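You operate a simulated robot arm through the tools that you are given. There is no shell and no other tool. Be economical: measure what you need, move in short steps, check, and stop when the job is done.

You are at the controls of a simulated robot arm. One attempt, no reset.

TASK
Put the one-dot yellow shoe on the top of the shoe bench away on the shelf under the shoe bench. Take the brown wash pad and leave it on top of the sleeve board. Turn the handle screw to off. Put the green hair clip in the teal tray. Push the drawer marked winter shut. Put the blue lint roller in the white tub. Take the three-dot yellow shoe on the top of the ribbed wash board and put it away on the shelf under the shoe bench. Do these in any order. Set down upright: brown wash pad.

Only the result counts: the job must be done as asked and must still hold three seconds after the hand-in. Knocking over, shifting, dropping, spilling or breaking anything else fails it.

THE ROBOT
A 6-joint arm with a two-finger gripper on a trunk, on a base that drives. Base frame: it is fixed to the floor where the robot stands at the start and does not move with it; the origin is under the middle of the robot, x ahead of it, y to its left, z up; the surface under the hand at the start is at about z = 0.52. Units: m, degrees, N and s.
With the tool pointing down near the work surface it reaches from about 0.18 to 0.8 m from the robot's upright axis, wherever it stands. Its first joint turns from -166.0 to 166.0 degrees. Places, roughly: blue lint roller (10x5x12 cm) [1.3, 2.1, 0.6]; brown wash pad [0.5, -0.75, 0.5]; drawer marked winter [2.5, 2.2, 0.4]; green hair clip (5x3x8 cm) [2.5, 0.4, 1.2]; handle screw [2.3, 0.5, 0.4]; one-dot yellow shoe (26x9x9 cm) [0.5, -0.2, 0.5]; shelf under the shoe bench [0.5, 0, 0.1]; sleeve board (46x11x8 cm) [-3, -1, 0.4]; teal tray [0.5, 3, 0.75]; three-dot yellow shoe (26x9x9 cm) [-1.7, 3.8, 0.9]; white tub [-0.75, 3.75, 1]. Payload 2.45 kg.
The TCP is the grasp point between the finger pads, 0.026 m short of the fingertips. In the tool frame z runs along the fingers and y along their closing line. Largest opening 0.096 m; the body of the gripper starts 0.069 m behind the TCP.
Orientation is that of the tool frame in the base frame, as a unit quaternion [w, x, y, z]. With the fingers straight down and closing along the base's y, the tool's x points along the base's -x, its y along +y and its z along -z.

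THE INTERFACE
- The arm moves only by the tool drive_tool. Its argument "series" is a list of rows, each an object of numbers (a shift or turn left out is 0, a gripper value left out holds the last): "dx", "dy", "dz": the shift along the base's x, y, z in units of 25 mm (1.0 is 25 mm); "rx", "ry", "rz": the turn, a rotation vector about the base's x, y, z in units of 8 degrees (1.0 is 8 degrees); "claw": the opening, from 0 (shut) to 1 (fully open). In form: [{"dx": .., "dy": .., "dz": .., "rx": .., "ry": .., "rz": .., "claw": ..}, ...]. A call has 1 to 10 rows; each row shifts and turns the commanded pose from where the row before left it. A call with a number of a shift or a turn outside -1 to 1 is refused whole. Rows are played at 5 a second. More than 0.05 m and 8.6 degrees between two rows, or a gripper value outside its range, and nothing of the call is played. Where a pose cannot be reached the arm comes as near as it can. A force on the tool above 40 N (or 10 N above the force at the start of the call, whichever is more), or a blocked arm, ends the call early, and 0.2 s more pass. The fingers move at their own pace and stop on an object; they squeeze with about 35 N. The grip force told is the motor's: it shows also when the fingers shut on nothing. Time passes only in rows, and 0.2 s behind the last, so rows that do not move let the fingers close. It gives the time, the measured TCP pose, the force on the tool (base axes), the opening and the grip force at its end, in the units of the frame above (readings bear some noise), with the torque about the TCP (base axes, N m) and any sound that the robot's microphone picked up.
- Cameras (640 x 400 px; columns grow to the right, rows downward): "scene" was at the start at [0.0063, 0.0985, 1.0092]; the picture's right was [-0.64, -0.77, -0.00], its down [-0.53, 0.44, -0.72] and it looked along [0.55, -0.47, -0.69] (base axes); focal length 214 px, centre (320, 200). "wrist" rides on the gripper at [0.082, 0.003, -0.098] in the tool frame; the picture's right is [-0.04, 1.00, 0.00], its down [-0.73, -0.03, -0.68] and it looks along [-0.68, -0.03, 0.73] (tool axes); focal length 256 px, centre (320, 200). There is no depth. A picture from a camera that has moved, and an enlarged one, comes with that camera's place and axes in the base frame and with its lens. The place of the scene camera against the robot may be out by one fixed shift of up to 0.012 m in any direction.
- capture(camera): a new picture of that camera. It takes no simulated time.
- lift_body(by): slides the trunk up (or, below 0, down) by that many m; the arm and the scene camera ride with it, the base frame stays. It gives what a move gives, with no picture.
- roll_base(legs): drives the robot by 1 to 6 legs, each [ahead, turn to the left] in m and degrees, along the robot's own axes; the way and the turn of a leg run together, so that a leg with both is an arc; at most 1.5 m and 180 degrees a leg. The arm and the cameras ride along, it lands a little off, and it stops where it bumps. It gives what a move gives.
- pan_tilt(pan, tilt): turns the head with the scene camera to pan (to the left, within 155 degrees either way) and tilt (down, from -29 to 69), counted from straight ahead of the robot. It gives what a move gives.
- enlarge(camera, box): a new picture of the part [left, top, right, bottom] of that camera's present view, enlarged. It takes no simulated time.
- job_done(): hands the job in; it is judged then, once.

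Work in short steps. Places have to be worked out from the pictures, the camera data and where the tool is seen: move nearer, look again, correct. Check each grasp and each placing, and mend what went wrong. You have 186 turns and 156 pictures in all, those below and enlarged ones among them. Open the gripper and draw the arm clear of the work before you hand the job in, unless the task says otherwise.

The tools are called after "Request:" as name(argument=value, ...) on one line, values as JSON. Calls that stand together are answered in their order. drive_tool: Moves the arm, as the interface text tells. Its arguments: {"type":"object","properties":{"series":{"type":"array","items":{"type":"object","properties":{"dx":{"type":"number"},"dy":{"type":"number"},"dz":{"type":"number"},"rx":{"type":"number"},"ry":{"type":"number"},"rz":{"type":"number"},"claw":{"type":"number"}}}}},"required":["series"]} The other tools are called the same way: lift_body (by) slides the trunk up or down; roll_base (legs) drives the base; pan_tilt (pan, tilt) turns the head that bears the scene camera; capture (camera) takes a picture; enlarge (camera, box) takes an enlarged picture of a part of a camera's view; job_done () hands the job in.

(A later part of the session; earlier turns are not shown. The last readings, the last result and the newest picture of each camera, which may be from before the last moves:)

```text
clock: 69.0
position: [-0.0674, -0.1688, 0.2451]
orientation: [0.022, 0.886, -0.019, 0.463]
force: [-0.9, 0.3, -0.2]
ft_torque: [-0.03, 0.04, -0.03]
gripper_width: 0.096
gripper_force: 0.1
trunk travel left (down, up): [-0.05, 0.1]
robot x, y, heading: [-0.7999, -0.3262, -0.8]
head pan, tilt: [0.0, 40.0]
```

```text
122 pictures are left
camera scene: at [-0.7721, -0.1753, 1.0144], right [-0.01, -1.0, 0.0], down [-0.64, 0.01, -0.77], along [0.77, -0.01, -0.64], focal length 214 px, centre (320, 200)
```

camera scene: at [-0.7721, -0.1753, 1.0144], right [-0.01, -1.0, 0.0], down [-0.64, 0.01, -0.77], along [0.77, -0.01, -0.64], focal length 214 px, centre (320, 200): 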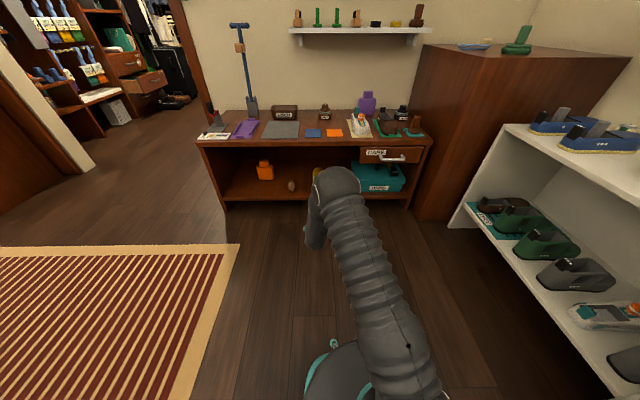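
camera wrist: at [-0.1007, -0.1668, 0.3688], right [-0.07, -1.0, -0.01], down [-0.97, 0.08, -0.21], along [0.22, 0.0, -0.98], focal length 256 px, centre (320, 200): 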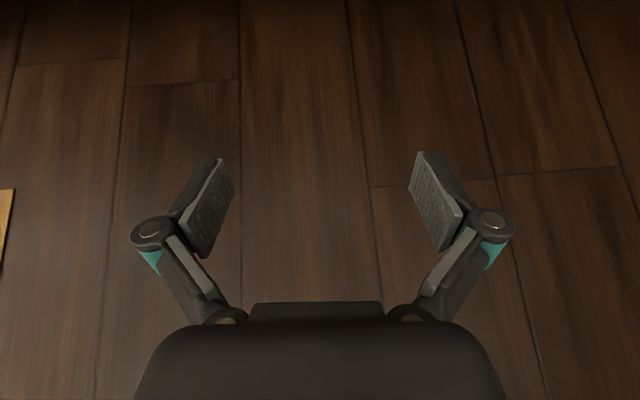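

Next the brown wash pad. Raising the arm and turning the tool straight down.

Request:
drive_tool(series=[{"dz": 1, "dx": -1}, {"dz": 1, "dx": -1}, {"dz": 1, "dx": -1}, {"dz": 1, "dx": -1}, {"dz": 1, "dx": -1}, {"dz": 1}, {"dz": 1}, {"dz": 1}, {"dz": 1}, {"dz": 1}])

Request:
drive_tool(series=[{"dz": 1, "ry": 1}, {"dz": 1, "ry": 1}, {"dz": 1, "ry": 1}, {"dz": 1, "ry": 1}, {"dz": 1, "ry": 1}, {"dz": 1, "ry": 1}, {"dz": 1, "ry": 0.9}, {"dz": 1}, {"dz": 1}, {"dz": 1}])

Request:
enlarge(camera="scene", box=[340, 80, 460, 160])

```text
clock: 71.2
position: [-0.1923, -0.1706, 0.496]
orientation: [0.022, 0.886, -0.019, 0.462]
force: [0.1, 0.6, 0.3]
ft_torque: [0.02, -0.04, 0.0]
gripper_width: 0.0959
gripper_force: 0.1
trunk travel left (down, up): [-0.05, 0.1]
robot x, y, heading: [-0.8037, -0.3241, -0.7]
head pan, tilt: [0.0, 40.0]
```

```text
clock: 73.4
position: [-0.1917, -0.1677, 0.7481]
orientation: [0.028, 1.0, -0.006, 0.0]
force: [0.6, 0.8, 0.5]
ft_torque: [-0.02, 0.05, 0.01]
gripper_width: 0.096
gripper_force: 0.0
trunk travel left (down, up): [-0.05, 0.1]
robot x, y, heading: [-0.8015, -0.3242, -0.7]
head pan, tilt: [0.0, 40.0]
```

```text
5.00 times, centred on (400, 120) of scene
camera zoom: at [-0.7721, -0.1754, 1.0144], right [-0.01, -1.0, 0.0], down [-0.64, 0.01, -0.77], along [0.77, -0.01, -0.64], focal length 1072 px, centre (-80, 600)
```

zoom: 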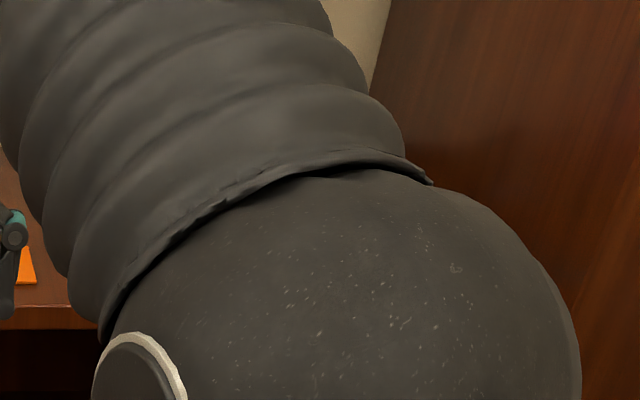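

Tool points down. Driving up to the bench, then moving the arm right above the wash pad (about (0.40, −0.71)).

Request:
roll_base(legs=[[0.55, 0]])

Request:
drive_tool(series=[{"dy": -1, "rx": 0.4}, {"dy": -1}, {"dy": -1}, {"dy": -1}, {"dy": -1}, {"dy": -1}, {"dy": -1}, {"dy": -1}, {"dy": -1}, {"dy": -1}])

Request:
drive_tool(series=[{"dy": -1}, {"dy": -1}, {"dy": -1}, {"dy": -1}, {"dy": -1}, {"dy": -1}])

Request:
capture(camera="wrist")

Request:
pan_tilt(pan=-20, tilt=45)

Request:
capture(camera="scene")

```text
clock: 76.6
position: [0.3527, -0.1828, 0.7476]
orientation: [0.026, 1.0, -0.009, 0.0]
force: [0.2, -0.6, -0.4]
ft_torque: [-0.03, -0.02, 0.01]
gripper_width: 0.0959
gripper_force: 0.1
trunk travel left (down, up): [-0.05, 0.1]
robot x, y, heading: [-0.2601, -0.3305, -1.5]
head pan, tilt: [0.0, 40.0]
```

```text
clock: 78.8
position: [0.3482, -0.2842, 0.7465]
orientation: [0.002, 1.0, -0.019, -0.001]
force: [0.3, 0.0, 0.6]
ft_torque: [0.0, 0.02, 0.0]
gripper_width: 0.096
gripper_force: 0.0
out of reach, approached as far as the arm can: row 4, 5, 6, 7, 8, 9, 10
trunk travel left (down, up): [-0.05, 0.1]
robot x, y, heading: [-0.258, -0.3369, -1.3]
head pan, tilt: [0.0, 40.0]
```

```text
clock: 80.2
position: [0.3437, -0.2852, 0.744]
orientation: [0.003, 1.0, -0.019, -0.001]
force: [0.9, 0.5, 0.1]
ft_torque: [0.03, 0.01, -0.02]
gripper_width: 0.0963
gripper_force: 0.0
out of reach, approached as far as the arm can: row 1, 2, 3, 4, 5, 6
trunk travel left (down, up): [-0.05, 0.1]
robot x, y, heading: [-0.2571, -0.3346, -1.3]
head pan, tilt: [0.0, 40.0]
```

```text
120 pictures are left
camera wrist: at [0.4259, -0.2906, 0.8436], right [-0.08, -1.0, 0.0], down [-0.73, 0.06, 0.68], along [-0.68, 0.05, -0.73], focal length 256 px, centre (320, 200)
```

wrist: 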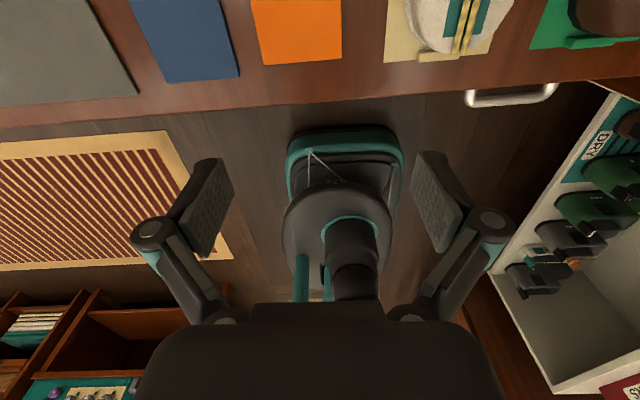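

```text
clock: 81.0
position: [0.3444, -0.2862, 0.7448]
orientation: [0.003, 1.0, -0.018, -0.001]
force: [0.3, -0.2, 1.1]
ft_torque: [-0.04, -0.01, 0.0]
gripper_width: 0.096
gripper_force: 0.0
trunk travel left (down, up): [-0.05, 0.1]
robot x, y, heading: [-0.2553, -0.3324, -1.1]
head pan, tilt: [-20.0, 45.0]
```

```text
119 pictures are left
camera scene: at [-0.2367, -0.2131, 1.0072], right [-0.36, -0.93, 0.0], down [-0.66, 0.26, -0.71], along [0.66, -0.26, -0.71], focal length 214 px, centre (320, 200)
```

scene: 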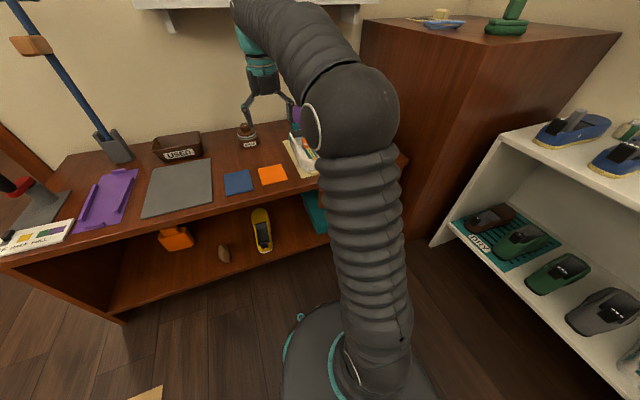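

The wrist limit again; I'll unwind the tool by −180° (back to the start yaw, camera toward the robot) while moving right toward the pad.

Request:
drive_tool(series=[{"rz": -1}, {"rz": -1}, {"rz": -1}, {"rz": -1, "dy": -1}, {"rz": -1, "dy": -1}, {"rz": -1, "dy": -1}, {"rz": -1, "dy": -1}, {"rz": -1, "dy": -1}, {"rz": -1, "dy": -1}, {"rz": -1, "dy": -1}])

Request:
drive_tool(series=[{"rz": -1}, {"rz": -1}, {"rz": -1}, {"rz": -1}, {"rz": -1}, {"rz": -1}, {"rz": -1}, {"rz": -1, "dy": -1}, {"rz": -1, "dy": -1}, {"rz": -1, "dy": -1}])

Request:
drive_tool(series=[{"rz": -1, "dy": -1}, {"rz": -1, "dy": -1}, {"rz": -0.3, "dy": -1}, {"dy": -1}])

Request:
capture(camera="wrist")

Request:
capture(camera="scene")

```text
clock: 83.2
position: [0.3454, -0.4599, 0.746]
orientation: [-0.001, 0.759, -0.651, 0.0]
force: [0.0, 0.1, -0.5]
ft_torque: [0.01, -0.04, 0.0]
gripper_width: 0.096
gripper_force: 0.0
trunk travel left (down, up): [-0.05, 0.1]
robot x, y, heading: [-0.2589, -0.333, -1.5]
head pan, tilt: [-20.0, 45.0]
```

```text
clock: 85.4
position: [0.3446, -0.5352, 0.747]
orientation: [0.001, -0.163, 0.987, -0.001]
force: [0.1, 0.1, 0.6]
ft_torque: [-0.01, 0.0, 0.01]
gripper_width: 0.0959
gripper_force: 0.0
trunk travel left (down, up): [-0.05, 0.1]
robot x, y, heading: [-0.2592, -0.3355, -1.3]
head pan, tilt: [-20.0, 45.0]
```

```text
clock: 86.4
position: [0.3454, -0.6354, 0.7469]
orientation: [0.0, -0.004, 1.0, -0.001]
force: [0.3, 0.2, 0.4]
ft_torque: [-0.04, 0.02, -0.03]
gripper_width: 0.096
gripper_force: 0.0
trunk travel left (down, up): [-0.05, 0.1]
robot x, y, heading: [-0.2627, -0.3356, -1.6]
head pan, tilt: [-20.0, 45.0]
```

```text
118 pictures are left
camera wrist: at [0.2635, -0.6319, 0.8451], right [0.03, 1.0, 0.0], down [0.73, -0.02, 0.68], along [0.68, -0.02, -0.73], focal length 256 px, centre (320, 200)
```

wrist: 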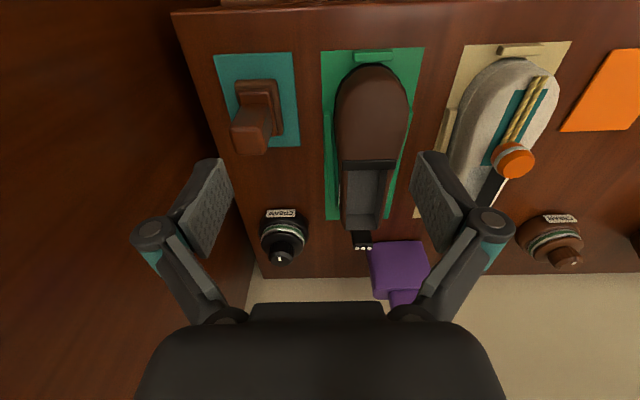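

```text
117 pictures are left
camera scene: at [-0.2367, -0.2132, 1.0072], right [-0.36, -0.93, 0.0], down [-0.66, 0.26, -0.71], along [0.66, -0.26, -0.71], focal length 214 px, centre (320, 200)
```

scene: 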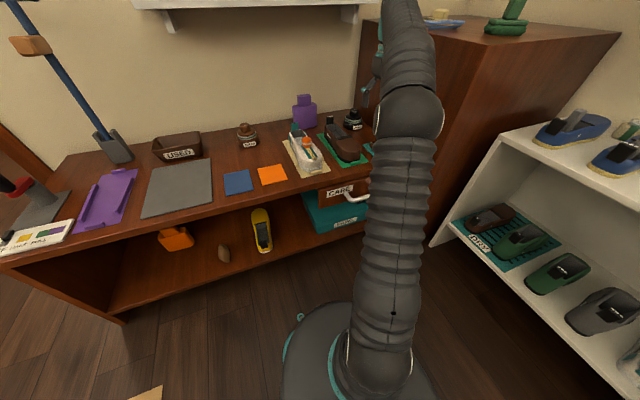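

Zooming on the pad handle.

Request:
enlarge(camera="wrist", box=[170, 20, 330, 180])

```text
2.50 times, centred on (250, 100) of wrist
camera zoom: at [0.2635, -0.6319, 0.8451], right [0.03, 1.0, 0.0], down [0.73, -0.02, 0.68], along [0.68, -0.02, -0.73], focal length 640 px, centre (495, 450)
```

zoom: 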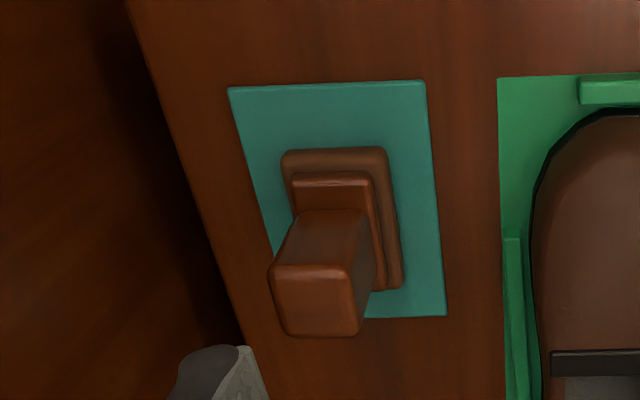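

Handle is 3×3 cm centred near (0.392, −0.709), top z≈0.62. Moving above with the claw narrowed, then looking again.

Request:
drive_tool(series=[{"dx": 1, "dy": -1, "claw": 0.65}, {"dx": 0.88, "dy": -1}, {"dy": -0.95}, {"dz": -1}, {"dz": -1}, {"dz": -1}])

Request:
capture(camera="wrist")

```text
clock: 87.8
position: [0.3729, -0.6968, 0.6559]
orientation: [0.001, -0.005, 1.0, -0.001]
force: [1.0, 0.1, -0.1]
ft_torque: [-0.04, -0.03, 0.03]
gripper_width: 0.0623
gripper_force: 0.1
out of reach, approached as far as the arm can: row 2, 3
trunk travel left (down, up): [-0.05, 0.1]
robot x, y, heading: [-0.255, -0.3357, -1.4]
head pan, tilt: [-20.0, 45.0]
```

```text
115 pictures are left
camera wrist: at [0.2904, -0.6935, 0.7534], right [0.03, 1.0, 0.0], down [0.73, -0.02, 0.68], along [0.68, -0.02, -0.73], focal length 256 px, centre (320, 200)
```

wrist: 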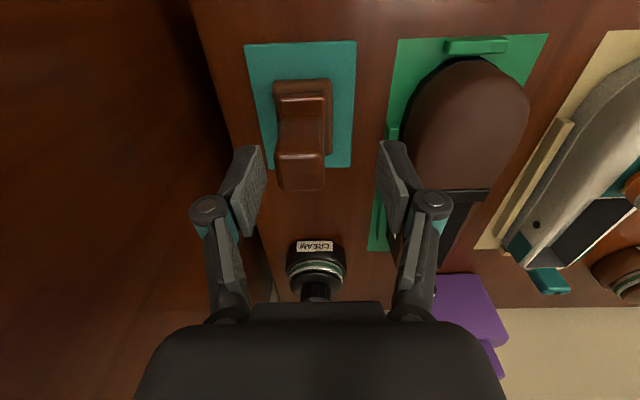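

Slightly out of reach; raising a bit and rolling the base forward 8 cm.

Request:
drive_tool(series=[{"dz": 1, "dx": -1}, {"dz": 1, "dx": -1}, {"dx": -1}])

Request:
roll_base(legs=[[0.09, 0]])

Request:
capture(camera="wrist")

```text
clock: 88.6
position: [0.2972, -0.6972, 0.7051]
orientation: [0.001, -0.004, 1.0, -0.001]
force: [0.3, 0.6, 0.1]
ft_torque: [0.03, 0.01, -0.02]
gripper_width: 0.0622
gripper_force: 0.1
trunk travel left (down, up): [-0.05, 0.1]
robot x, y, heading: [-0.2598, -0.3339, -1.2]
head pan, tilt: [-20.0, 45.0]
```

```text
clock: 89.7
position: [0.386, -0.7001, 0.7045]
orientation: [0.001, -0.003, 1.0, -0.001]
force: [0.2, 0.0, -0.3]
ft_torque: [0.03, 0.0, 0.0]
gripper_width: 0.0625
gripper_force: 0.1
trunk travel left (down, up): [-0.05, 0.1]
robot x, y, heading: [-0.1695, -0.3375, -1.2]
head pan, tilt: [-20.0, 45.0]
```

```text
114 pictures are left
camera wrist: at [0.3048, -0.6963, 0.8035], right [0.03, 1.0, 0.0], down [0.73, -0.02, 0.68], along [0.68, -0.02, -0.73], focal length 256 px, centre (320, 200)
```

wrist: 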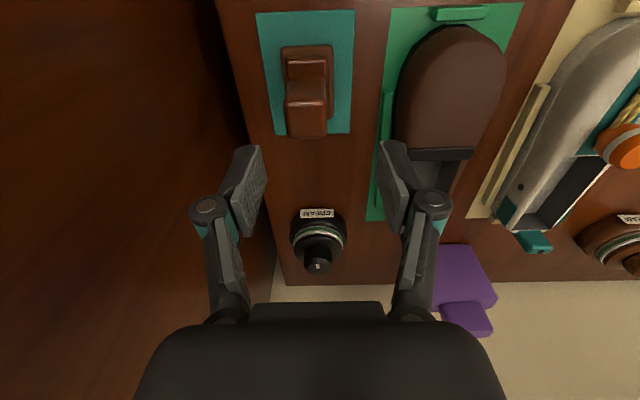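

Handle confirmed at (0.394, −0.710). Descending to z=0.60 and gripping.

Request:
drive_tool(series=[{"dx": 0.3, "dy": -0.4}, {"dz": -1}, {"dz": -1}, {"dz": -1}, {"dz": -1}, {"dz": -0.2}])

Request:
capture(camera="wrist")

```text
clock: 91.1
position: [0.3936, -0.7102, 0.5997]
orientation: [0.0, -0.004, 1.0, 0.0]
force: [-0.1, -0.7, -0.3]
ft_torque: [0.0, 0.02, -0.01]
gripper_width: 0.0625
gripper_force: 0.0
trunk travel left (down, up): [-0.05, 0.1]
robot x, y, heading: [-0.1708, -0.337, -1.6]
head pan, tilt: [-20.0, 45.0]
```

```text
113 pictures are left
camera wrist: at [0.312, -0.7064, 0.6984], right [0.03, 1.0, 0.0], down [0.73, -0.02, 0.68], along [0.68, -0.02, -0.73], focal length 256 px, centre (320, 200)
```

wrist: 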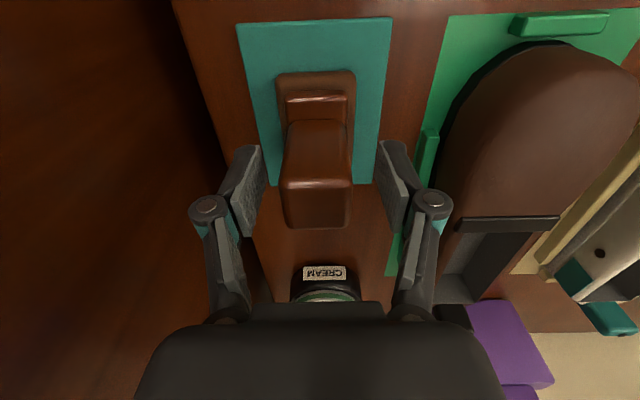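

Request:
drive_tool(series=[{"claw": 0}, {"claw": 0}, {"claw": 0}])

Request:
drive_tool(series=[{"dz": 0.5}, {"dz": 1}, {"dz": 1}, {"dz": 1}, {"dz": 1}, {"dz": 1}])

Request:
capture(camera="wrist")

```text
clock: 91.9
position: [0.3932, -0.7109, 0.6002]
orientation: [0.001, -0.004, 1.0, -0.002]
force: [-1.1, -1.0, 3.1]
ft_torque: [0.05, 0.02, 0.0]
gripper_width: 0.0331
gripper_force: 34.9
trunk travel left (down, up): [-0.05, 0.1]
robot x, y, heading: [-0.1696, -0.3313, -1.3]
head pan, tilt: [-20.0, 45.0]
```

```text
clock: 93.3
position: [0.3941, -0.7109, 0.7366]
orientation: [-0.001, -0.004, 1.0, 0.0]
force: [-0.9, -0.3, -1.6]
ft_torque: [0.0, 0.02, 0.01]
gripper_width: 0.0331
gripper_force: 34.7
trunk travel left (down, up): [-0.05, 0.1]
robot x, y, heading: [-0.1661, -0.3398, -1.3]
head pan, tilt: [-20.0, 45.0]
```

```text
112 pictures are left
camera wrist: at [0.3127, -0.7069, 0.8367], right [0.03, 1.0, 0.0], down [0.73, -0.02, 0.68], along [0.68, -0.02, -0.73], focal length 256 px, centre (320, 200)
```

wrist: 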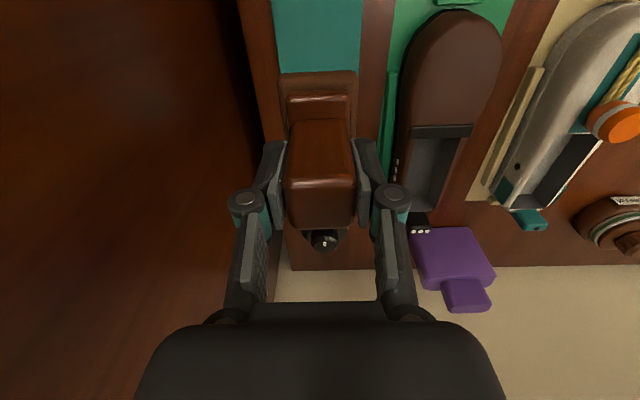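

Pad held. Backing away and tucking the arm ahead.

Request:
roll_base(legs=[[-0.55, 0]])

Request:
drive_tool(series=[{"dy": 1}, {"dy": 1}, {"dy": 1}, {"dy": 1}, {"dy": 1}, {"dy": 1}, {"dy": 1}, {"dy": 1}, {"dy": 1}, {"dy": 1}])

Request:
drive_tool(series=[{"dy": 1, "dx": -1}, {"dy": 1, "dx": -1}, {"dy": 1, "dx": -1}, {"dy": 1, "dx": -1}])

Request:
pan_tilt(pan=-150, tilt=25)

Request:
capture(camera="scene")

```text
clock: 96.5
position: [-0.1546, -0.6955, 0.7379]
orientation: [0.0, -0.006, 1.0, -0.001]
force: [0.3, 0.2, -0.8]
ft_torque: [0.0, -0.01, 0.0]
gripper_width: 0.0332
gripper_force: 34.9
trunk travel left (down, up): [-0.05, 0.1]
robot x, y, heading: [-0.7191, -0.3242, -1.1]
head pan, tilt: [-20.0, 45.0]
```

```text
clock: 98.7
position: [-0.1522, -0.4457, 0.7375]
orientation: [0.002, -0.006, 1.0, -0.001]
force: [0.1, -0.1, -0.7]
ft_torque: [0.01, -0.01, 0.01]
gripper_width: 0.0331
gripper_force: 34.8
trunk travel left (down, up): [-0.05, 0.1]
robot x, y, heading: [-0.7211, -0.3289, -0.9]
head pan, tilt: [-20.0, 45.0]
```

```text
clock: 99.7
position: [-0.2509, -0.3465, 0.7391]
orientation: [0.0, -0.007, 1.0, -0.001]
force: [0.6, -0.6, -1.8]
ft_torque: [-0.01, 0.02, 0.0]
gripper_width: 0.0334
gripper_force: 34.6
trunk travel left (down, up): [-0.05, 0.1]
robot x, y, heading: [-0.7161, -0.3257, -1.1]
head pan, tilt: [-20.0, 45.0]
```

```text
clock: 101.8
position: [-0.2501, -0.3464, 0.7402]
orientation: [0.001, -0.006, 1.0, 0.0]
force: [0.3, 0.2, -1.0]
ft_torque: [0.0, 0.03, -0.01]
gripper_width: 0.033
gripper_force: 35.3
trunk travel left (down, up): [-0.05, 0.1]
robot x, y, heading: [-0.7196, -0.3258, -1.0]
head pan, tilt: [-150.0, 25.0]
```

```text
111 pictures are left
camera scene: at [-0.8541, -0.2196, 1.0377], right [-0.49, 0.87, 0.0], down [0.37, 0.21, -0.91], along [-0.79, -0.44, -0.42], focal length 214 px, centre (320, 200)
```

scene: 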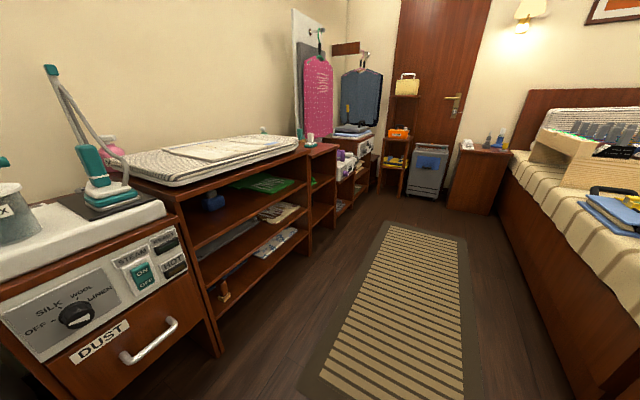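

Turning around to the left and driving along the runner toward the sleeve board.

Request:
roll_base(legs=[[0, 178], [1.3, 0]])

Request:
pan_tilt(pan=30, tilt=30)

Request:
capture(camera="scene")

```text
clock: 115.5
position: [-2.4646, -0.2446, 0.7394]
orientation: [0.0, 1.0, 0.0, -0.001]
force: [-0.6, 0.0, -0.6]
ft_torque: [0.02, -0.01, -0.01]
gripper_width: 0.0333
gripper_force: 35.0
trunk travel left (down, up): [-0.05, 0.1]
robot x, y, heading: [-2.0003, -0.2744, 178.6]
head pan, tilt: [-150.0, 25.0]
```

```text
clock: 118.2
position: [-2.4647, -0.2449, 0.7385]
orientation: [-0.001, 1.0, -0.001, -0.001]
force: [0.0, 0.3, -0.8]
ft_torque: [0.02, -0.01, 0.01]
gripper_width: 0.0332
gripper_force: 34.9
trunk travel left (down, up): [-0.05, 0.1]
robot x, y, heading: [-1.9981, -0.2731, 178.1]
head pan, tilt: [30.0, 30.0]
```

```text
110 pictures are left
camera scene: at [-2.0179, -0.482, 1.0298], right [-0.47, 0.88, 0.0], down [0.44, 0.24, -0.87], along [-0.76, -0.41, -0.5], focal length 214 px, centre (320, 200)
```

scene: 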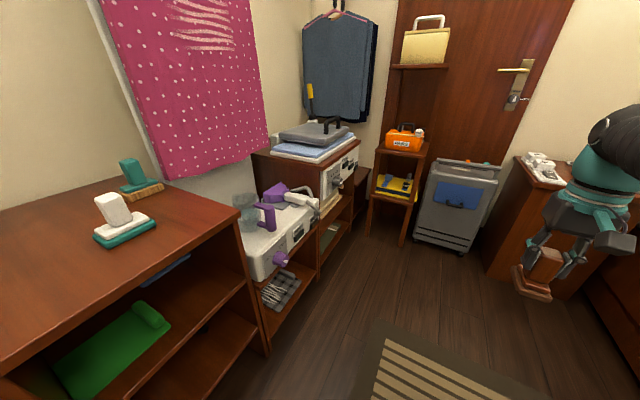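

Zooming where the sleeve board should be (near (320,200)).

Request:
enlarge(camera="scene", box=[220, 120, 400, 310])

```text
2.11 times, centred on (310, 215) of scene
camera zoom: at [-2.0179, -0.482, 1.0298], right [-0.47, 0.88, 0.0], down [0.44, 0.24, -0.87], along [-0.76, -0.41, -0.5], focal length 452 px, centre (341, 168)
```

zoom: 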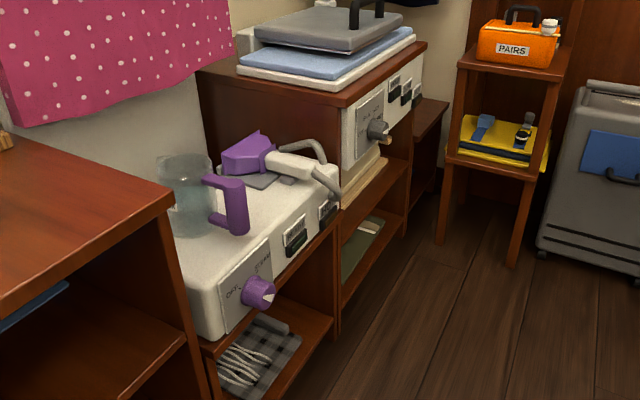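

The cream sleeve board lies on the shelf under the press panel. Driving closer and facing it.

Request:
roll_base(legs=[[0.8, 0], [0, 90]])

Request:
pan_tilt(pan=-5, tilt=45)

Request:
capture(camera="scene")

Request:
capture(camera="wrist")

```text
clock: 126.3
position: [-2.8191, -0.7171, 0.7399]
orientation: [0.0, 0.706, 0.708, -0.001]
force: [0.1, -1.0, -0.7]
ft_torque: [0.01, 0.01, 0.0]
gripper_width: 0.0327
gripper_force: 35.2
trunk travel left (down, up): [-0.05, 0.1]
robot x, y, heading: [-2.7925, -0.2473, -92.0]
head pan, tilt: [30.0, 30.0]
```

```text
clock: 127.3
position: [-2.8205, -0.7161, 0.7401]
orientation: [0.0, 0.706, 0.708, -0.001]
force: [-0.1, 0.5, -1.9]
ft_torque: [-0.03, -0.01, 0.0]
gripper_width: 0.0332
gripper_force: 34.8
trunk travel left (down, up): [-0.05, 0.1]
robot x, y, heading: [-2.795, -0.2472, -91.3]
head pan, tilt: [-5.0, 45.0]
```

```text
108 pictures are left
camera scene: at [-2.6402, -0.2816, 1.0072], right [-0.99, 0.12, 0.0], down [0.08, 0.7, -0.71], along [-0.08, -0.7, -0.71], focal length 214 px, centre (320, 200)
```

scene: 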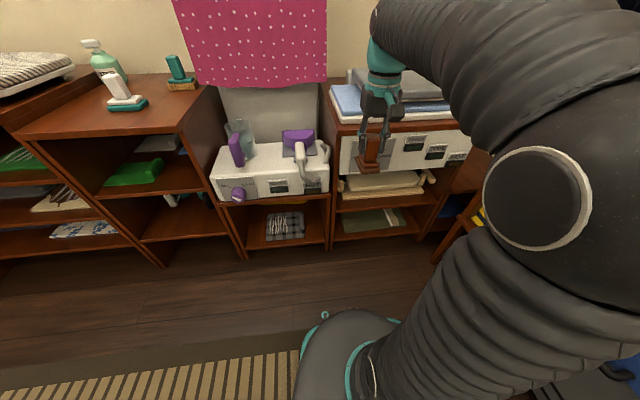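

```text
107 pictures are left
camera wrist: at [-2.8162, -0.6339, 0.8378], right [1.0, -0.04, 0.0], down [-0.03, -0.73, 0.68], along [-0.03, -0.68, -0.73], focal length 256 px, centre (320, 200)
```

wrist: 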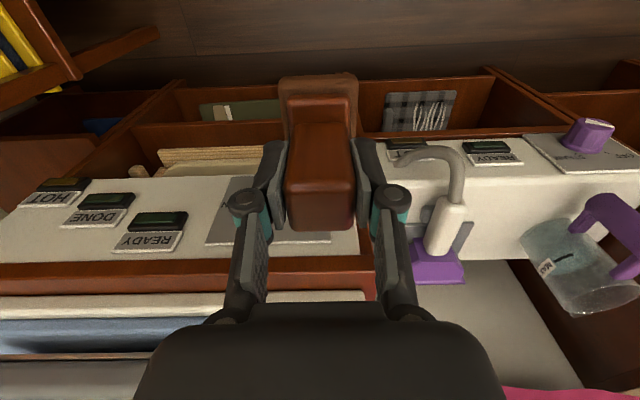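

Request:
enlarge(camera="scene", box=[310, 110, 480, 250])

Request:
lift_body(by=-0.05)

```text
2.86 times, centred on (395, 180) of scene
camera zoom: at [-2.6402, -0.2816, 1.0072], right [-0.99, 0.12, 0.0], down [0.08, 0.7, -0.71], along [-0.08, -0.7, -0.71], focal length 613 px, centre (106, 257)
```

zoom: 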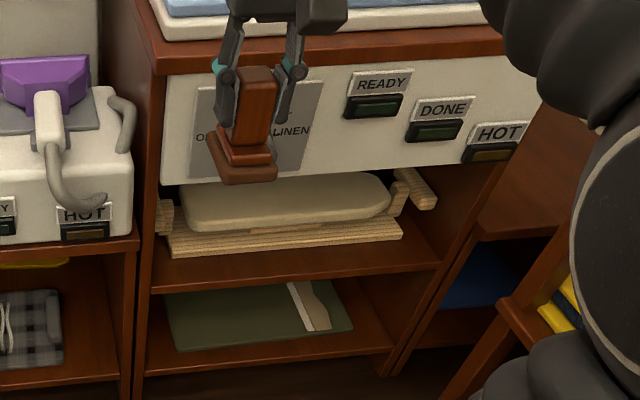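

```text
clock: 128.2
position: [-2.8197, -0.7165, 0.6884]
orientation: [0.0, 0.706, 0.708, -0.001]
force: [0.0, 0.7, -1.6]
ft_torque: [0.01, -0.01, 0.02]
gripper_width: 0.0332
gripper_force: 35.1
trunk travel left (down, up): [0.0, 0.15]
robot x, y, heading: [-2.789, -0.2462, -91.5]
head pan, tilt: [-5.0, 45.0]
```

I need a better measure of the compartment. Backing up 0.35 m for a lower-angle view.

Request:
roll_base(legs=[[-0.4, 0]])

Request:
pan_tilt(pan=0, tilt=30)

Request:
enlarge(camera="scene", box=[290, 120, 450, 240])

Request:
capture(camera="scene")

```text
clock: 130.7
position: [-2.8068, -0.3241, 0.6896]
orientation: [0.001, 0.706, 0.708, -0.002]
force: [0.3, -0.2, -1.7]
ft_torque: [-0.03, 0.02, 0.01]
gripper_width: 0.0328
gripper_force: 35.0
trunk travel left (down, up): [0.0, 0.15]
robot x, y, heading: [-2.7826, 0.1449, -91.8]
head pan, tilt: [-5.0, 45.0]
stopped in leg 1: the robot was blocked; the commanded pose is now the measured one
```

```text
clock: 131.5
position: [-2.8069, -0.3254, 0.6893]
orientation: [0.001, 0.707, 0.707, -0.002]
force: [-0.1, 0.1, -0.7]
ft_torque: [-0.01, 0.02, -0.02]
gripper_width: 0.0333
gripper_force: 34.9
trunk travel left (down, up): [0.0, 0.15]
robot x, y, heading: [-2.7852, 0.1443, -91.5]
head pan, tilt: [0.0, 30.0]
```

```text
3.33 times, centred on (370, 180) of scene
camera zoom: at [-2.6203, 0.1, 0.9797], right [-1.0, 0.03, 0.0], down [0.01, 0.5, -0.87], along [-0.02, -0.87, -0.5], focal length 715 px, centre (153, 267)
```

zoom: 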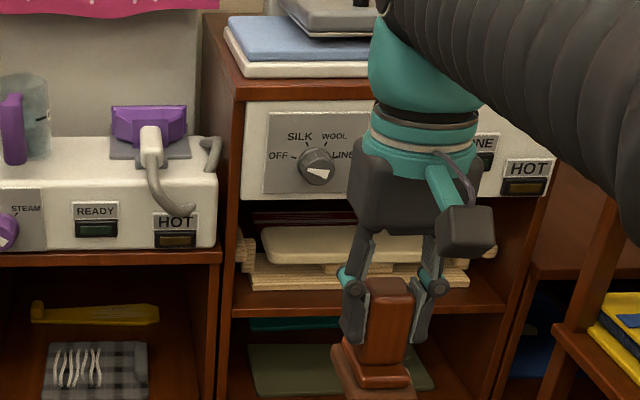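

```text
104 pictures are left
camera scene: at [-2.6203, 0.1, 0.9797], right [-1.0, 0.03, 0.0], down [0.01, 0.5, -0.87], along [-0.02, -0.87, -0.5], focal length 214 px, centre (320, 200)
```

scene: 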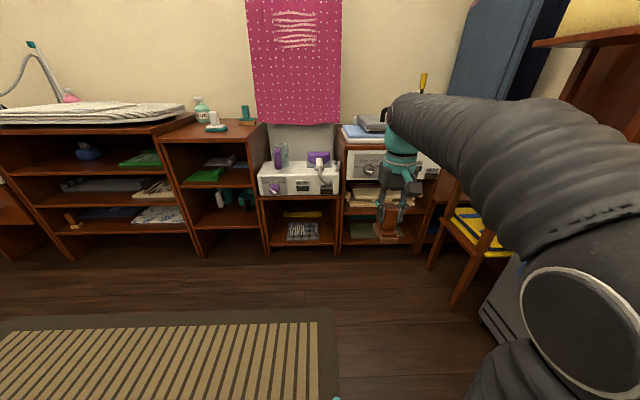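

The compartment spans z≈0.35–0.54 with the board's top near 0.43, so the pad must go in held by a horizontal tool. I'll set it down temporarily on the free unit top at about x −2.05 (z≈0.77) and regrip horizontally. Raising and driving there.

Request:
lift_body(by=0.1)

Request:
drive_tool(series=[{"dz": 1}, {"dz": 1}, {"dz": 1}, {"dz": 1}, {"dz": 1}])

Request:
roll_base(legs=[[0.36, 0], [0, 91.5], [0.72, 0], [0, -91]])

Request:
pan_tilt(pan=0, tilt=45)

Request:
capture(camera="scene")

Request:
capture(camera="wrist")

```text
clock: 132.8
position: [-2.8057, -0.3256, 0.7908]
orientation: [0.001, 0.706, 0.708, -0.001]
force: [0.0, 0.4, -0.5]
ft_torque: [0.02, -0.02, 0.01]
gripper_width: 0.0333
gripper_force: 34.6
trunk travel left (down, up): [-0.1, 0.05]
robot x, y, heading: [-2.779, 0.1426, -91.5]
head pan, tilt: [0.0, 30.0]
```

```text
clock: 134.0
position: [-2.808, -0.3255, 0.916]
orientation: [0.001, 0.706, 0.708, -0.002]
force: [0.9, -0.2, -0.7]
ft_torque: [-0.01, -0.01, 0.02]
gripper_width: 0.0328
gripper_force: 35.2
trunk travel left (down, up): [-0.1, 0.05]
robot x, y, heading: [-2.7798, 0.1403, -91.8]
head pan, tilt: [0.0, 30.0]
```

```text
clock: 147.6
position: [-2.0766, -0.6961, 0.9155]
orientation: [0.001, 0.699, 0.715, -0.002]
force: [0.5, 0.0, -1.4]
ft_torque: [0.04, -0.02, 0.0]
gripper_width: 0.0331
gripper_force: 35.3
trunk travel left (down, up): [-0.1, 0.05]
robot x, y, heading: [-2.057, -0.2304, -90.4]
head pan, tilt: [0.0, 30.0]
```

```text
clock: 148.3
position: [-2.0776, -0.6967, 0.9147]
orientation: [0.001, 0.699, 0.715, -0.002]
force: [0.1, 0.5, -1.1]
ft_torque: [0.03, -0.03, 0.01]
gripper_width: 0.0331
gripper_force: 34.9
trunk travel left (down, up): [-0.1, 0.05]
robot x, y, heading: [-2.0568, -0.228, -90.6]
head pan, tilt: [0.0, 45.0]
```

```text
103 pictures are left
camera scene: at [-1.8992, -0.2583, 1.0572], right [-1.0, 0.01, 0.0], down [0.0, 0.71, -0.71], along [0.0, -0.71, -0.71], focal length 214 px, centre (320, 200)
```

scene: 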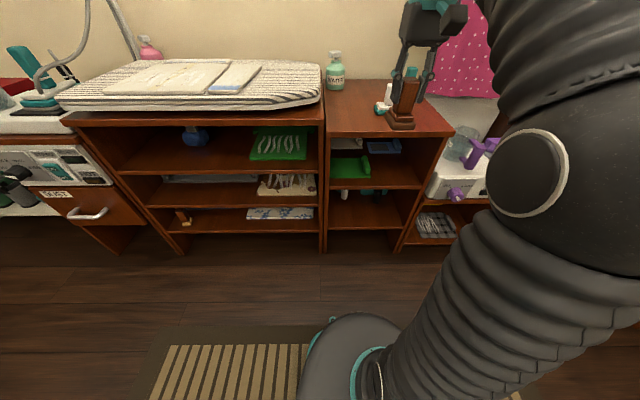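

```text
102 pictures are left
camera wrist: at [-2.075, -0.6134, 1.0132], right [1.0, -0.02, 0.0], down [-0.01, -0.73, 0.68], along [-0.01, -0.68, -0.73], focal length 256 px, centre (320, 200)
```

wrist: 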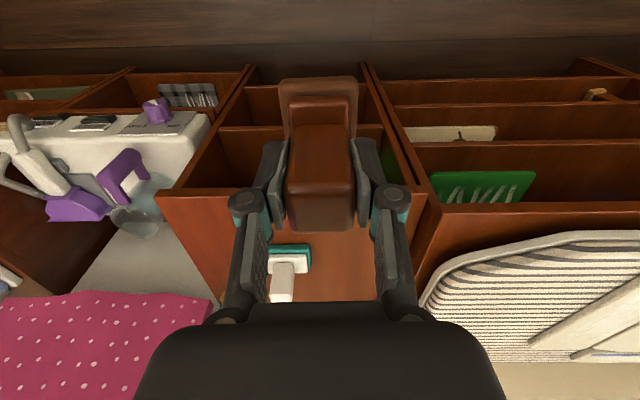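

Unit top refined: z≈0.727, front y≈−0.858. Setting the pad at about (−2.045, −0.91).

Request:
drive_tool(series=[{"dx": 1, "dy": -1}, {"dx": 0.3, "dy": -1}, {"dy": -1}, {"dy": -1}, {"dy": -1}, {"dy": -1}, {"dy": -1}, {"dy": -1}, {"dy": -0.5}])

Request:
drive_tool(series=[{"dz": -1}, {"dz": -1}, {"dz": -0.8}, {"dz": -0.5}])

Request:
capture(camera="scene")

Request:
capture(camera="wrist")

```text
clock: 150.3
position: [-2.0434, -0.8793, 0.8719]
orientation: [0.002, 0.7, 0.715, -0.003]
force: [-0.7, 1.1, -0.5]
ft_torque: [-0.03, -0.03, 0.0]
gripper_width: 0.0332
gripper_force: 34.9
out of reach, approached as far as the arm can: row 5, 6, 7, 8, 9
trunk travel left (down, up): [-0.1, 0.05]
robot x, y, heading: [-2.0614, -0.2285, -90.3]
head pan, tilt: [0.0, 45.0]
```

```text
clock: 151.2
position: [-2.0454, -0.8772, 0.8149]
orientation: [0.008, 0.699, 0.715, -0.009]
force: [-0.8, 4.9, 16.6]
ft_torque: [0.64, -0.04, 0.01]
gripper_width: 0.0333
gripper_force: 34.8
trunk travel left (down, up): [-0.1, 0.05]
robot x, y, heading: [-2.0593, -0.2288, -90.2]
head pan, tilt: [0.0, 45.0]
stopped in row 4: the force on the tool passed its limit at 52 N (the readings are from after the stop); the commanded pose is now the measured one
```

```text
101 pictures are left
camera scene: at [-1.8992, -0.2574, 1.0574], right [-1.0, 0.01, 0.0], down [0.0, 0.71, -0.71], along [0.0, -0.71, -0.71], focal length 214 px, centre (320, 200)
```

scene: 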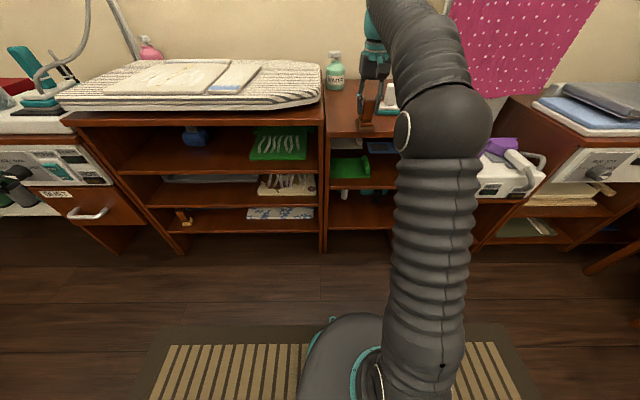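

```text
100 pictures are left
camera wrist: at [-2.0433, -0.7919, 0.9115], right [1.0, -0.02, 0.0], down [-0.01, -0.72, 0.7], along [-0.01, -0.7, -0.72], focal length 256 px, centre (320, 200)
```

wrist: 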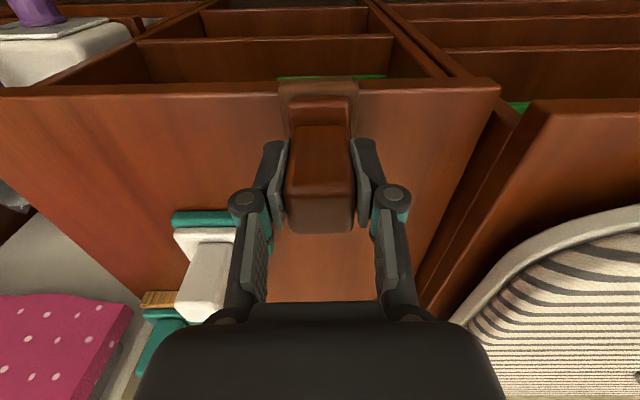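

Touched (surface z≈0.74) but the pad overhangs the front edge by about 1 cm. Lifting a bit and rolling 6 cm forward.

Request:
drive_tool(series=[{"dz": 0.6}, {"dz": 0.6}])

Request:
roll_base(legs=[[0.06, 0]])

Request:
drive_tool(series=[{"dz": -0.4}, {"dz": -0.3}])

```text
clock: 151.8
position: [-2.0457, -0.8789, 0.8417]
orientation: [0.007, 0.699, 0.715, -0.009]
force: [-0.8, -0.8, -0.8]
ft_torque: [0.04, -0.01, -0.04]
gripper_width: 0.0331
gripper_force: 34.8
trunk travel left (down, up): [-0.1, 0.05]
robot x, y, heading: [-2.0584, -0.228, -90.4]
head pan, tilt: [0.0, 45.0]
```

```text
clock: 152.8
position: [-2.0452, -0.9407, 0.8423]
orientation: [0.007, 0.699, 0.715, -0.01]
force: [0.2, -1.2, -0.3]
ft_torque: [0.0, -0.03, -0.05]
gripper_width: 0.0332
gripper_force: 35.1
trunk travel left (down, up): [-0.1, 0.05]
robot x, y, heading: [-2.0626, -0.292, -90.2]
head pan, tilt: [0.0, 45.0]
```

```text
clock: 153.4
position: [-2.0454, -0.9391, 0.8238]
orientation: [0.007, 0.699, 0.715, -0.008]
force: [-0.2, 0.5, -1.0]
ft_torque: [0.02, -0.01, -0.03]
gripper_width: 0.0331
gripper_force: 35.0
trunk travel left (down, up): [-0.1, 0.05]
robot x, y, heading: [-2.063, -0.2862, -90.3]
head pan, tilt: [0.0, 45.0]
```

Request:
drive_tool(series=[{"dy": 0.9}, {"dz": -0.2}, {"dz": -0.15}])

Request:
drive_tool(series=[{"dz": -0.1}])

```text
clock: 154.2
position: [-2.0458, -0.9165, 0.8158]
orientation: [0.007, 0.7, 0.714, -0.008]
force: [0.1, -0.7, -1.2]
ft_torque: [0.07, -0.01, 0.03]
gripper_width: 0.0332
gripper_force: 34.2
trunk travel left (down, up): [-0.1, 0.05]
robot x, y, heading: [-2.0606, -0.2883, -90.1]
head pan, tilt: [0.0, 45.0]
```

```text
clock: 154.6
position: [-2.0451, -0.9162, 0.8149]
orientation: [0.009, 0.699, 0.715, -0.011]
force: [0.7, -1.8, 10.2]
ft_torque: [0.15, -0.13, 0.0]
gripper_width: 0.0334
gripper_force: 35.1
trunk travel left (down, up): [-0.1, 0.05]
robot x, y, heading: [-2.0621, -0.2861, -90.4]
head pan, tilt: [0.0, 45.0]
```

Resting. Releasing, rising, and retracting to turn the tool horizontal.

Request:
drive_tool(series=[{"claw": 0.7}, {"claw": 0.7}, {"dz": 1}, {"dz": 1}, {"dz": 1}, {"dz": 1, "dy": 1}, {"dy": 1}, {"dy": 1}, {"dy": 1}, {"dy": 1}])

Request:
capture(camera="wrist")

Request:
drive_tool(series=[{"dy": 1, "rx": -1}, {"dy": 1, "rx": -1}, {"dy": 1, "rx": -1}, {"rx": -1}, {"rx": -1}, {"rx": -1}, {"rx": -1}, {"rx": -1}, {"rx": -1}, {"rx": -1}])

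Request:
drive_tool(series=[{"rx": -1}, {"rx": -0.35}, {"dz": -1}, {"dz": -1}, {"dz": -1}])

Request:
capture(camera="scene")

Request:
capture(camera="wrist")

```text
clock: 156.8
position: [-2.0459, -0.7921, 0.912]
orientation: [0.008, 0.699, 0.715, -0.009]
force: [-0.1, -0.7, 0.2]
ft_torque: [0.05, -0.02, -0.03]
gripper_width: 0.0672
gripper_force: 0.1
trunk travel left (down, up): [-0.1, 0.05]
robot x, y, heading: [-2.0594, -0.2896, -90.3]
head pan, tilt: [0.0, 45.0]
```

```text
99 pictures are left
camera wrist: at [-2.0426, -0.7071, 1.0096], right [1.0, -0.02, 0.0], down [-0.01, -0.72, 0.7], along [-0.01, -0.7, -0.72], focal length 256 px, centre (320, 200)
```

wrist: 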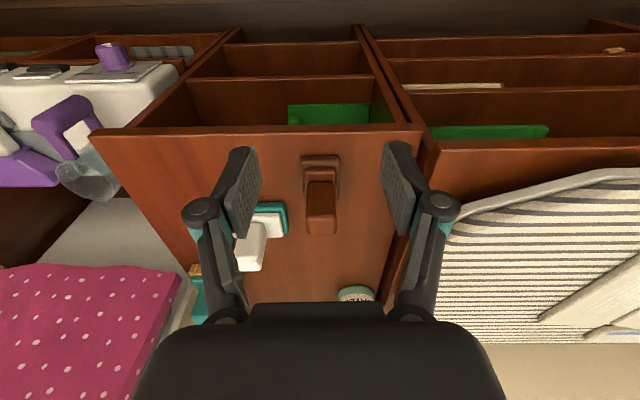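

```text
clock: 159.0
position: [-2.0458, -0.7172, 0.9139]
orientation: [0.455, 0.53, 0.542, -0.466]
force: [0.2, -0.3, 0.3]
ft_torque: [0.04, -0.03, 0.03]
gripper_width: 0.0673
gripper_force: 0.1
trunk travel left (down, up): [-0.1, 0.05]
robot x, y, heading: [-2.0625, -0.2882, -90.4]
head pan, tilt: [0.0, 45.0]
```

```text
clock: 160.2
position: [-2.0512, -0.7171, 0.8384]
orientation: [0.476, 0.512, 0.512, -0.499]
force: [-0.1, 0.0, 0.5]
ft_torque: [-0.02, -0.02, 0.02]
gripper_width: 0.0671
gripper_force: 0.2
out of reach, approached as far as the arm can: row 1
trunk travel left (down, up): [-0.1, 0.05]
robot x, y, heading: [-2.0613, -0.2878, -90.0]
head pan, tilt: [0.0, 45.0]
```

```text
98 pictures are left
camera scene: at [-1.8995, -0.3188, 1.0572], right [-1.0, 0.01, 0.0], down [0.0, 0.71, -0.71], along [0.0, -0.71, -0.71], focal length 214 px, centre (320, 200)
```

scene: 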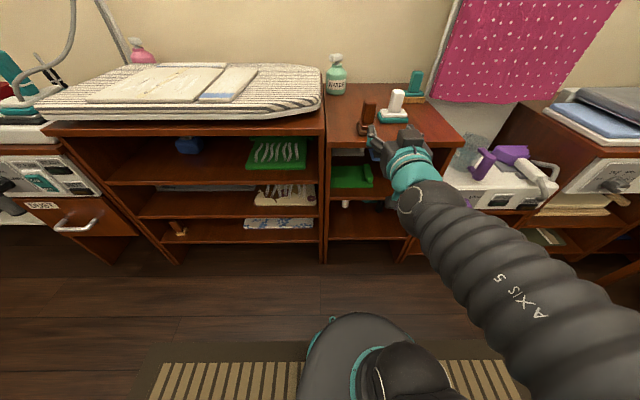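

```text
97 pictures are left
camera wrist: at [-2.047, -0.6137, 0.7621], right [1.0, -0.03, 0.02], down [0.01, 0.64, 0.77], along [-0.03, -0.77, 0.64], focal length 256 px, centre (320, 200)
```

wrist: 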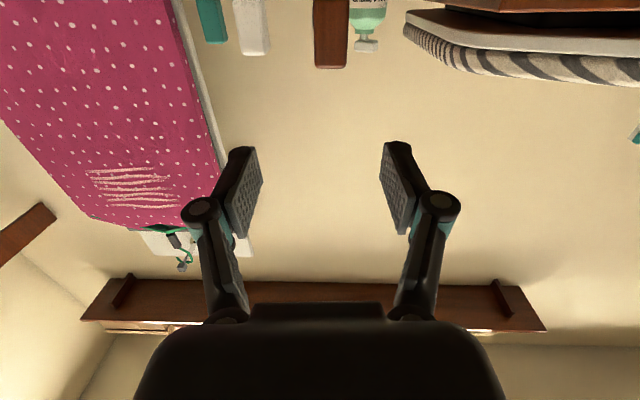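

The horizontal pose is reached within 3.5°. Before regripping I test that it also holds at shelf height (z≈0.49).

Request:
lift_body(by=-0.1)

Request:
drive_tool(series=[{"dz": -1}, {"dz": -1}, {"dz": -1}, {"dz": -1}, {"dz": -1}, {"dz": -1}, {"dz": -1}, {"dz": -1}, {"dz": -1}, {"dz": -1}])

```text
clock: 161.5
position: [-2.0512, -0.7161, 0.7378]
orientation: [0.475, 0.513, 0.51, -0.501]
force: [-0.3, -1.1, 0.3]
ft_torque: [0.03, 0.0, -0.02]
gripper_width: 0.0673
gripper_force: 0.1
trunk travel left (down, up): [0.0, 0.15]
robot x, y, heading: [-2.0601, -0.288, -90.3]
head pan, tilt: [0.0, 45.0]
```

```text
clock: 163.7
position: [-2.0262, -0.8266, 0.6181]
orientation: [0.473, 0.515, 0.509, -0.502]
force: [-0.2, 0.2, -1.1]
ft_torque: [0.03, -0.01, 0.01]
gripper_width: 0.0669
gripper_force: 0.1
out of reach, approached as far as the arm can: row 1, 2, 3, 4, 5, 6, 7, 8, 9, 10
trunk travel left (down, up): [0.0, 0.15]
robot x, y, heading: [-2.0582, -0.2853, -90.3]
head pan, tilt: [0.0, 45.0]
```

Lower needs more extension. Backing the base and testing with the arm stretched out.

Request:
roll_base(legs=[[-0.28, 0]])

Request:
drive_tool(series=[{"dy": -1}, {"dy": -1}, {"dy": -1}, {"dy": -1}, {"dy": -1}, {"dy": -1}, {"dz": -1}, {"dz": -1}, {"dz": -1}, {"dz": -1}])

Request:
drive_tool(series=[{"dy": -1}, {"dy": -1}, {"dz": -1}, {"dz": -1}])

```text
clock: 165.6
position: [-2.0241, -0.5455, 0.6193]
orientation: [0.472, 0.516, 0.51, -0.501]
force: [1.0, -1.2, -0.1]
ft_torque: [-0.02, 0.01, 0.0]
gripper_width: 0.0672
gripper_force: 0.1
trunk travel left (down, up): [0.0, 0.15]
robot x, y, heading: [-2.0572, -0.0091, -90.5]
head pan, tilt: [0.0, 45.0]
```

```text
clock: 167.8
position: [-1.9914, -0.6941, 0.5265]
orientation: [0.47, 0.518, 0.508, -0.503]
force: [-0.4, 0.1, 0.0]
ft_torque: [0.04, 0.0, -0.02]
gripper_width: 0.0672
gripper_force: 0.1
out of reach, approached as far as the arm can: row 2, 3, 4, 6, 7, 8, 9, 10
trunk travel left (down, up): [0.0, 0.15]
robot x, y, heading: [-2.0566, -0.0111, -90.4]
head pan, tilt: [0.0, 45.0]
```

```text
clock: 168.8
position: [-1.9788, -0.7413, 0.4784]
orientation: [0.47, 0.518, 0.508, -0.503]
force: [-0.2, -0.2, 0.7]
ft_torque: [0.04, -0.04, 0.01]
gripper_width: 0.067
gripper_force: 0.1
out of reach, approached as far as the arm can: row 2, 3, 4
trunk travel left (down, up): [0.0, 0.15]
robot x, y, heading: [-2.0601, -0.0097, -90.4]
head pan, tilt: [0.0, 45.0]
```

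Works at z≈0.48 with ~0.73 m reach. Going back up for the regrip.

Request:
lift_body(by=0.1)

Request:
drive_tool(series=[{"dz": 1, "dx": -0.3}, {"dz": 1, "dx": -0.3}, {"dz": 1, "dx": -0.3}, {"dz": 1, "dx": -0.3}, {"dz": 1, "dx": -0.3}, {"dz": 1, "dx": -0.3}, {"dz": 1, "dx": -0.3}, {"dz": 1, "dx": -0.3}, {"dz": 1, "dx": -0.3}])

Request:
capture(camera="wrist")

Request:
capture(camera="scene")

```text
clock: 170.2
position: [-1.9785, -0.7413, 0.5779]
orientation: [0.47, 0.518, 0.508, -0.503]
force: [0.5, -0.5, -0.3]
ft_torque: [0.0, -0.02, 0.0]
gripper_width: 0.0673
gripper_force: 0.0
trunk travel left (down, up): [-0.1, 0.05]
robot x, y, heading: [-2.0569, -0.0103, -90.4]
head pan, tilt: [0.0, 45.0]
```

```text
clock: 172.2
position: [-2.0368, -0.742, 0.8051]
orientation: [0.467, 0.521, 0.506, -0.505]
force: [0.6, -0.3, 0.1]
ft_torque: [-0.06, -0.02, 0.05]
gripper_width: 0.0671
gripper_force: 0.1
out of reach, approached as far as the arm can: row 4, 6
trunk travel left (down, up): [-0.1, 0.05]
robot x, y, heading: [-2.0574, -0.0065, -90.3]
head pan, tilt: [0.0, 45.0]
```

```text
96 pictures are left
camera wrist: at [-2.0302, -0.6386, 0.7288], right [1.0, -0.05, 0.01], down [0.02, 0.64, 0.77], along [-0.05, -0.77, 0.64], focal length 256 px, centre (320, 200)
```

wrist: 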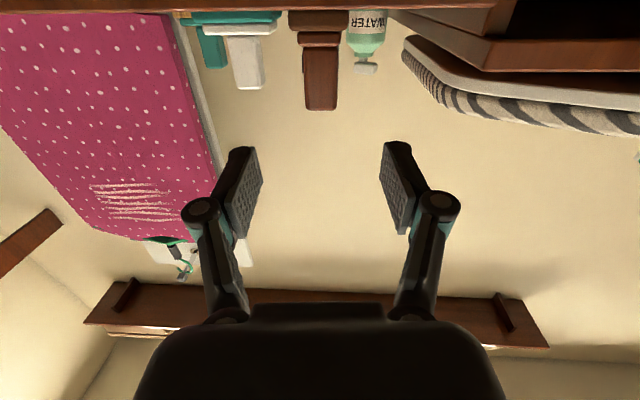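

```text
95 pictures are left
camera scene: at [-1.8981, -0.0391, 1.0571], right [-1.0, 0.0, 0.0], down [0.0, 0.71, -0.71], along [0.0, -0.71, -0.71], focal length 214 px, centre (320, 200)
```

scene: 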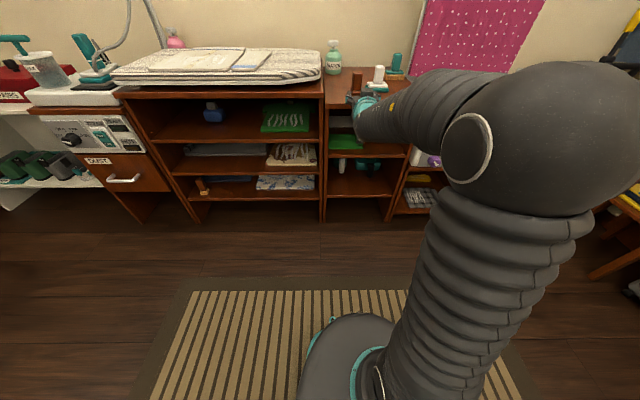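

Handle is aligned with the jaws (x≈−2.044, z 0.77–0.83). Rolling 0.14 m ahead so the jaws straddle it.

Request:
roll_base(legs=[[0.14, 0]])

Request:
capture(camera="wrist")

```text
clock: 173.5
position: [-2.0374, -0.8833, 0.8046]
orientation: [0.467, 0.521, 0.506, -0.505]
force: [-0.2, 0.5, -0.3]
ft_torque: [-0.01, 0.01, -0.01]
gripper_width: 0.0672
gripper_force: 0.1
trunk travel left (down, up): [-0.1, 0.05]
robot x, y, heading: [-2.0598, -0.1476, -90.2]
head pan, tilt: [0.0, 45.0]
```

```text
94 pictures are left
camera wrist: at [-2.0299, -0.7789, 0.7287], right [1.0, -0.05, 0.01], down [0.02, 0.64, 0.77], along [-0.05, -0.77, 0.64], focal length 256 px, centre (320, 200)
```

wrist: 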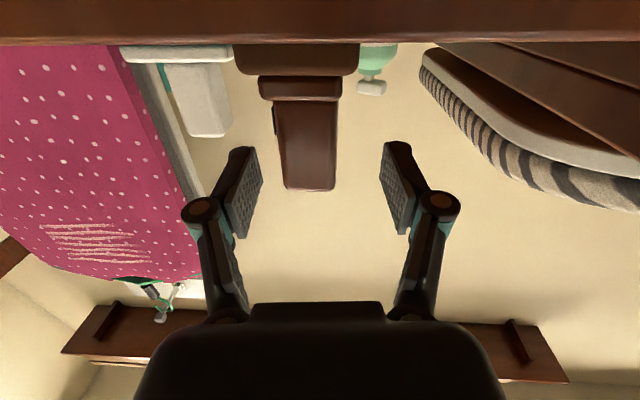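

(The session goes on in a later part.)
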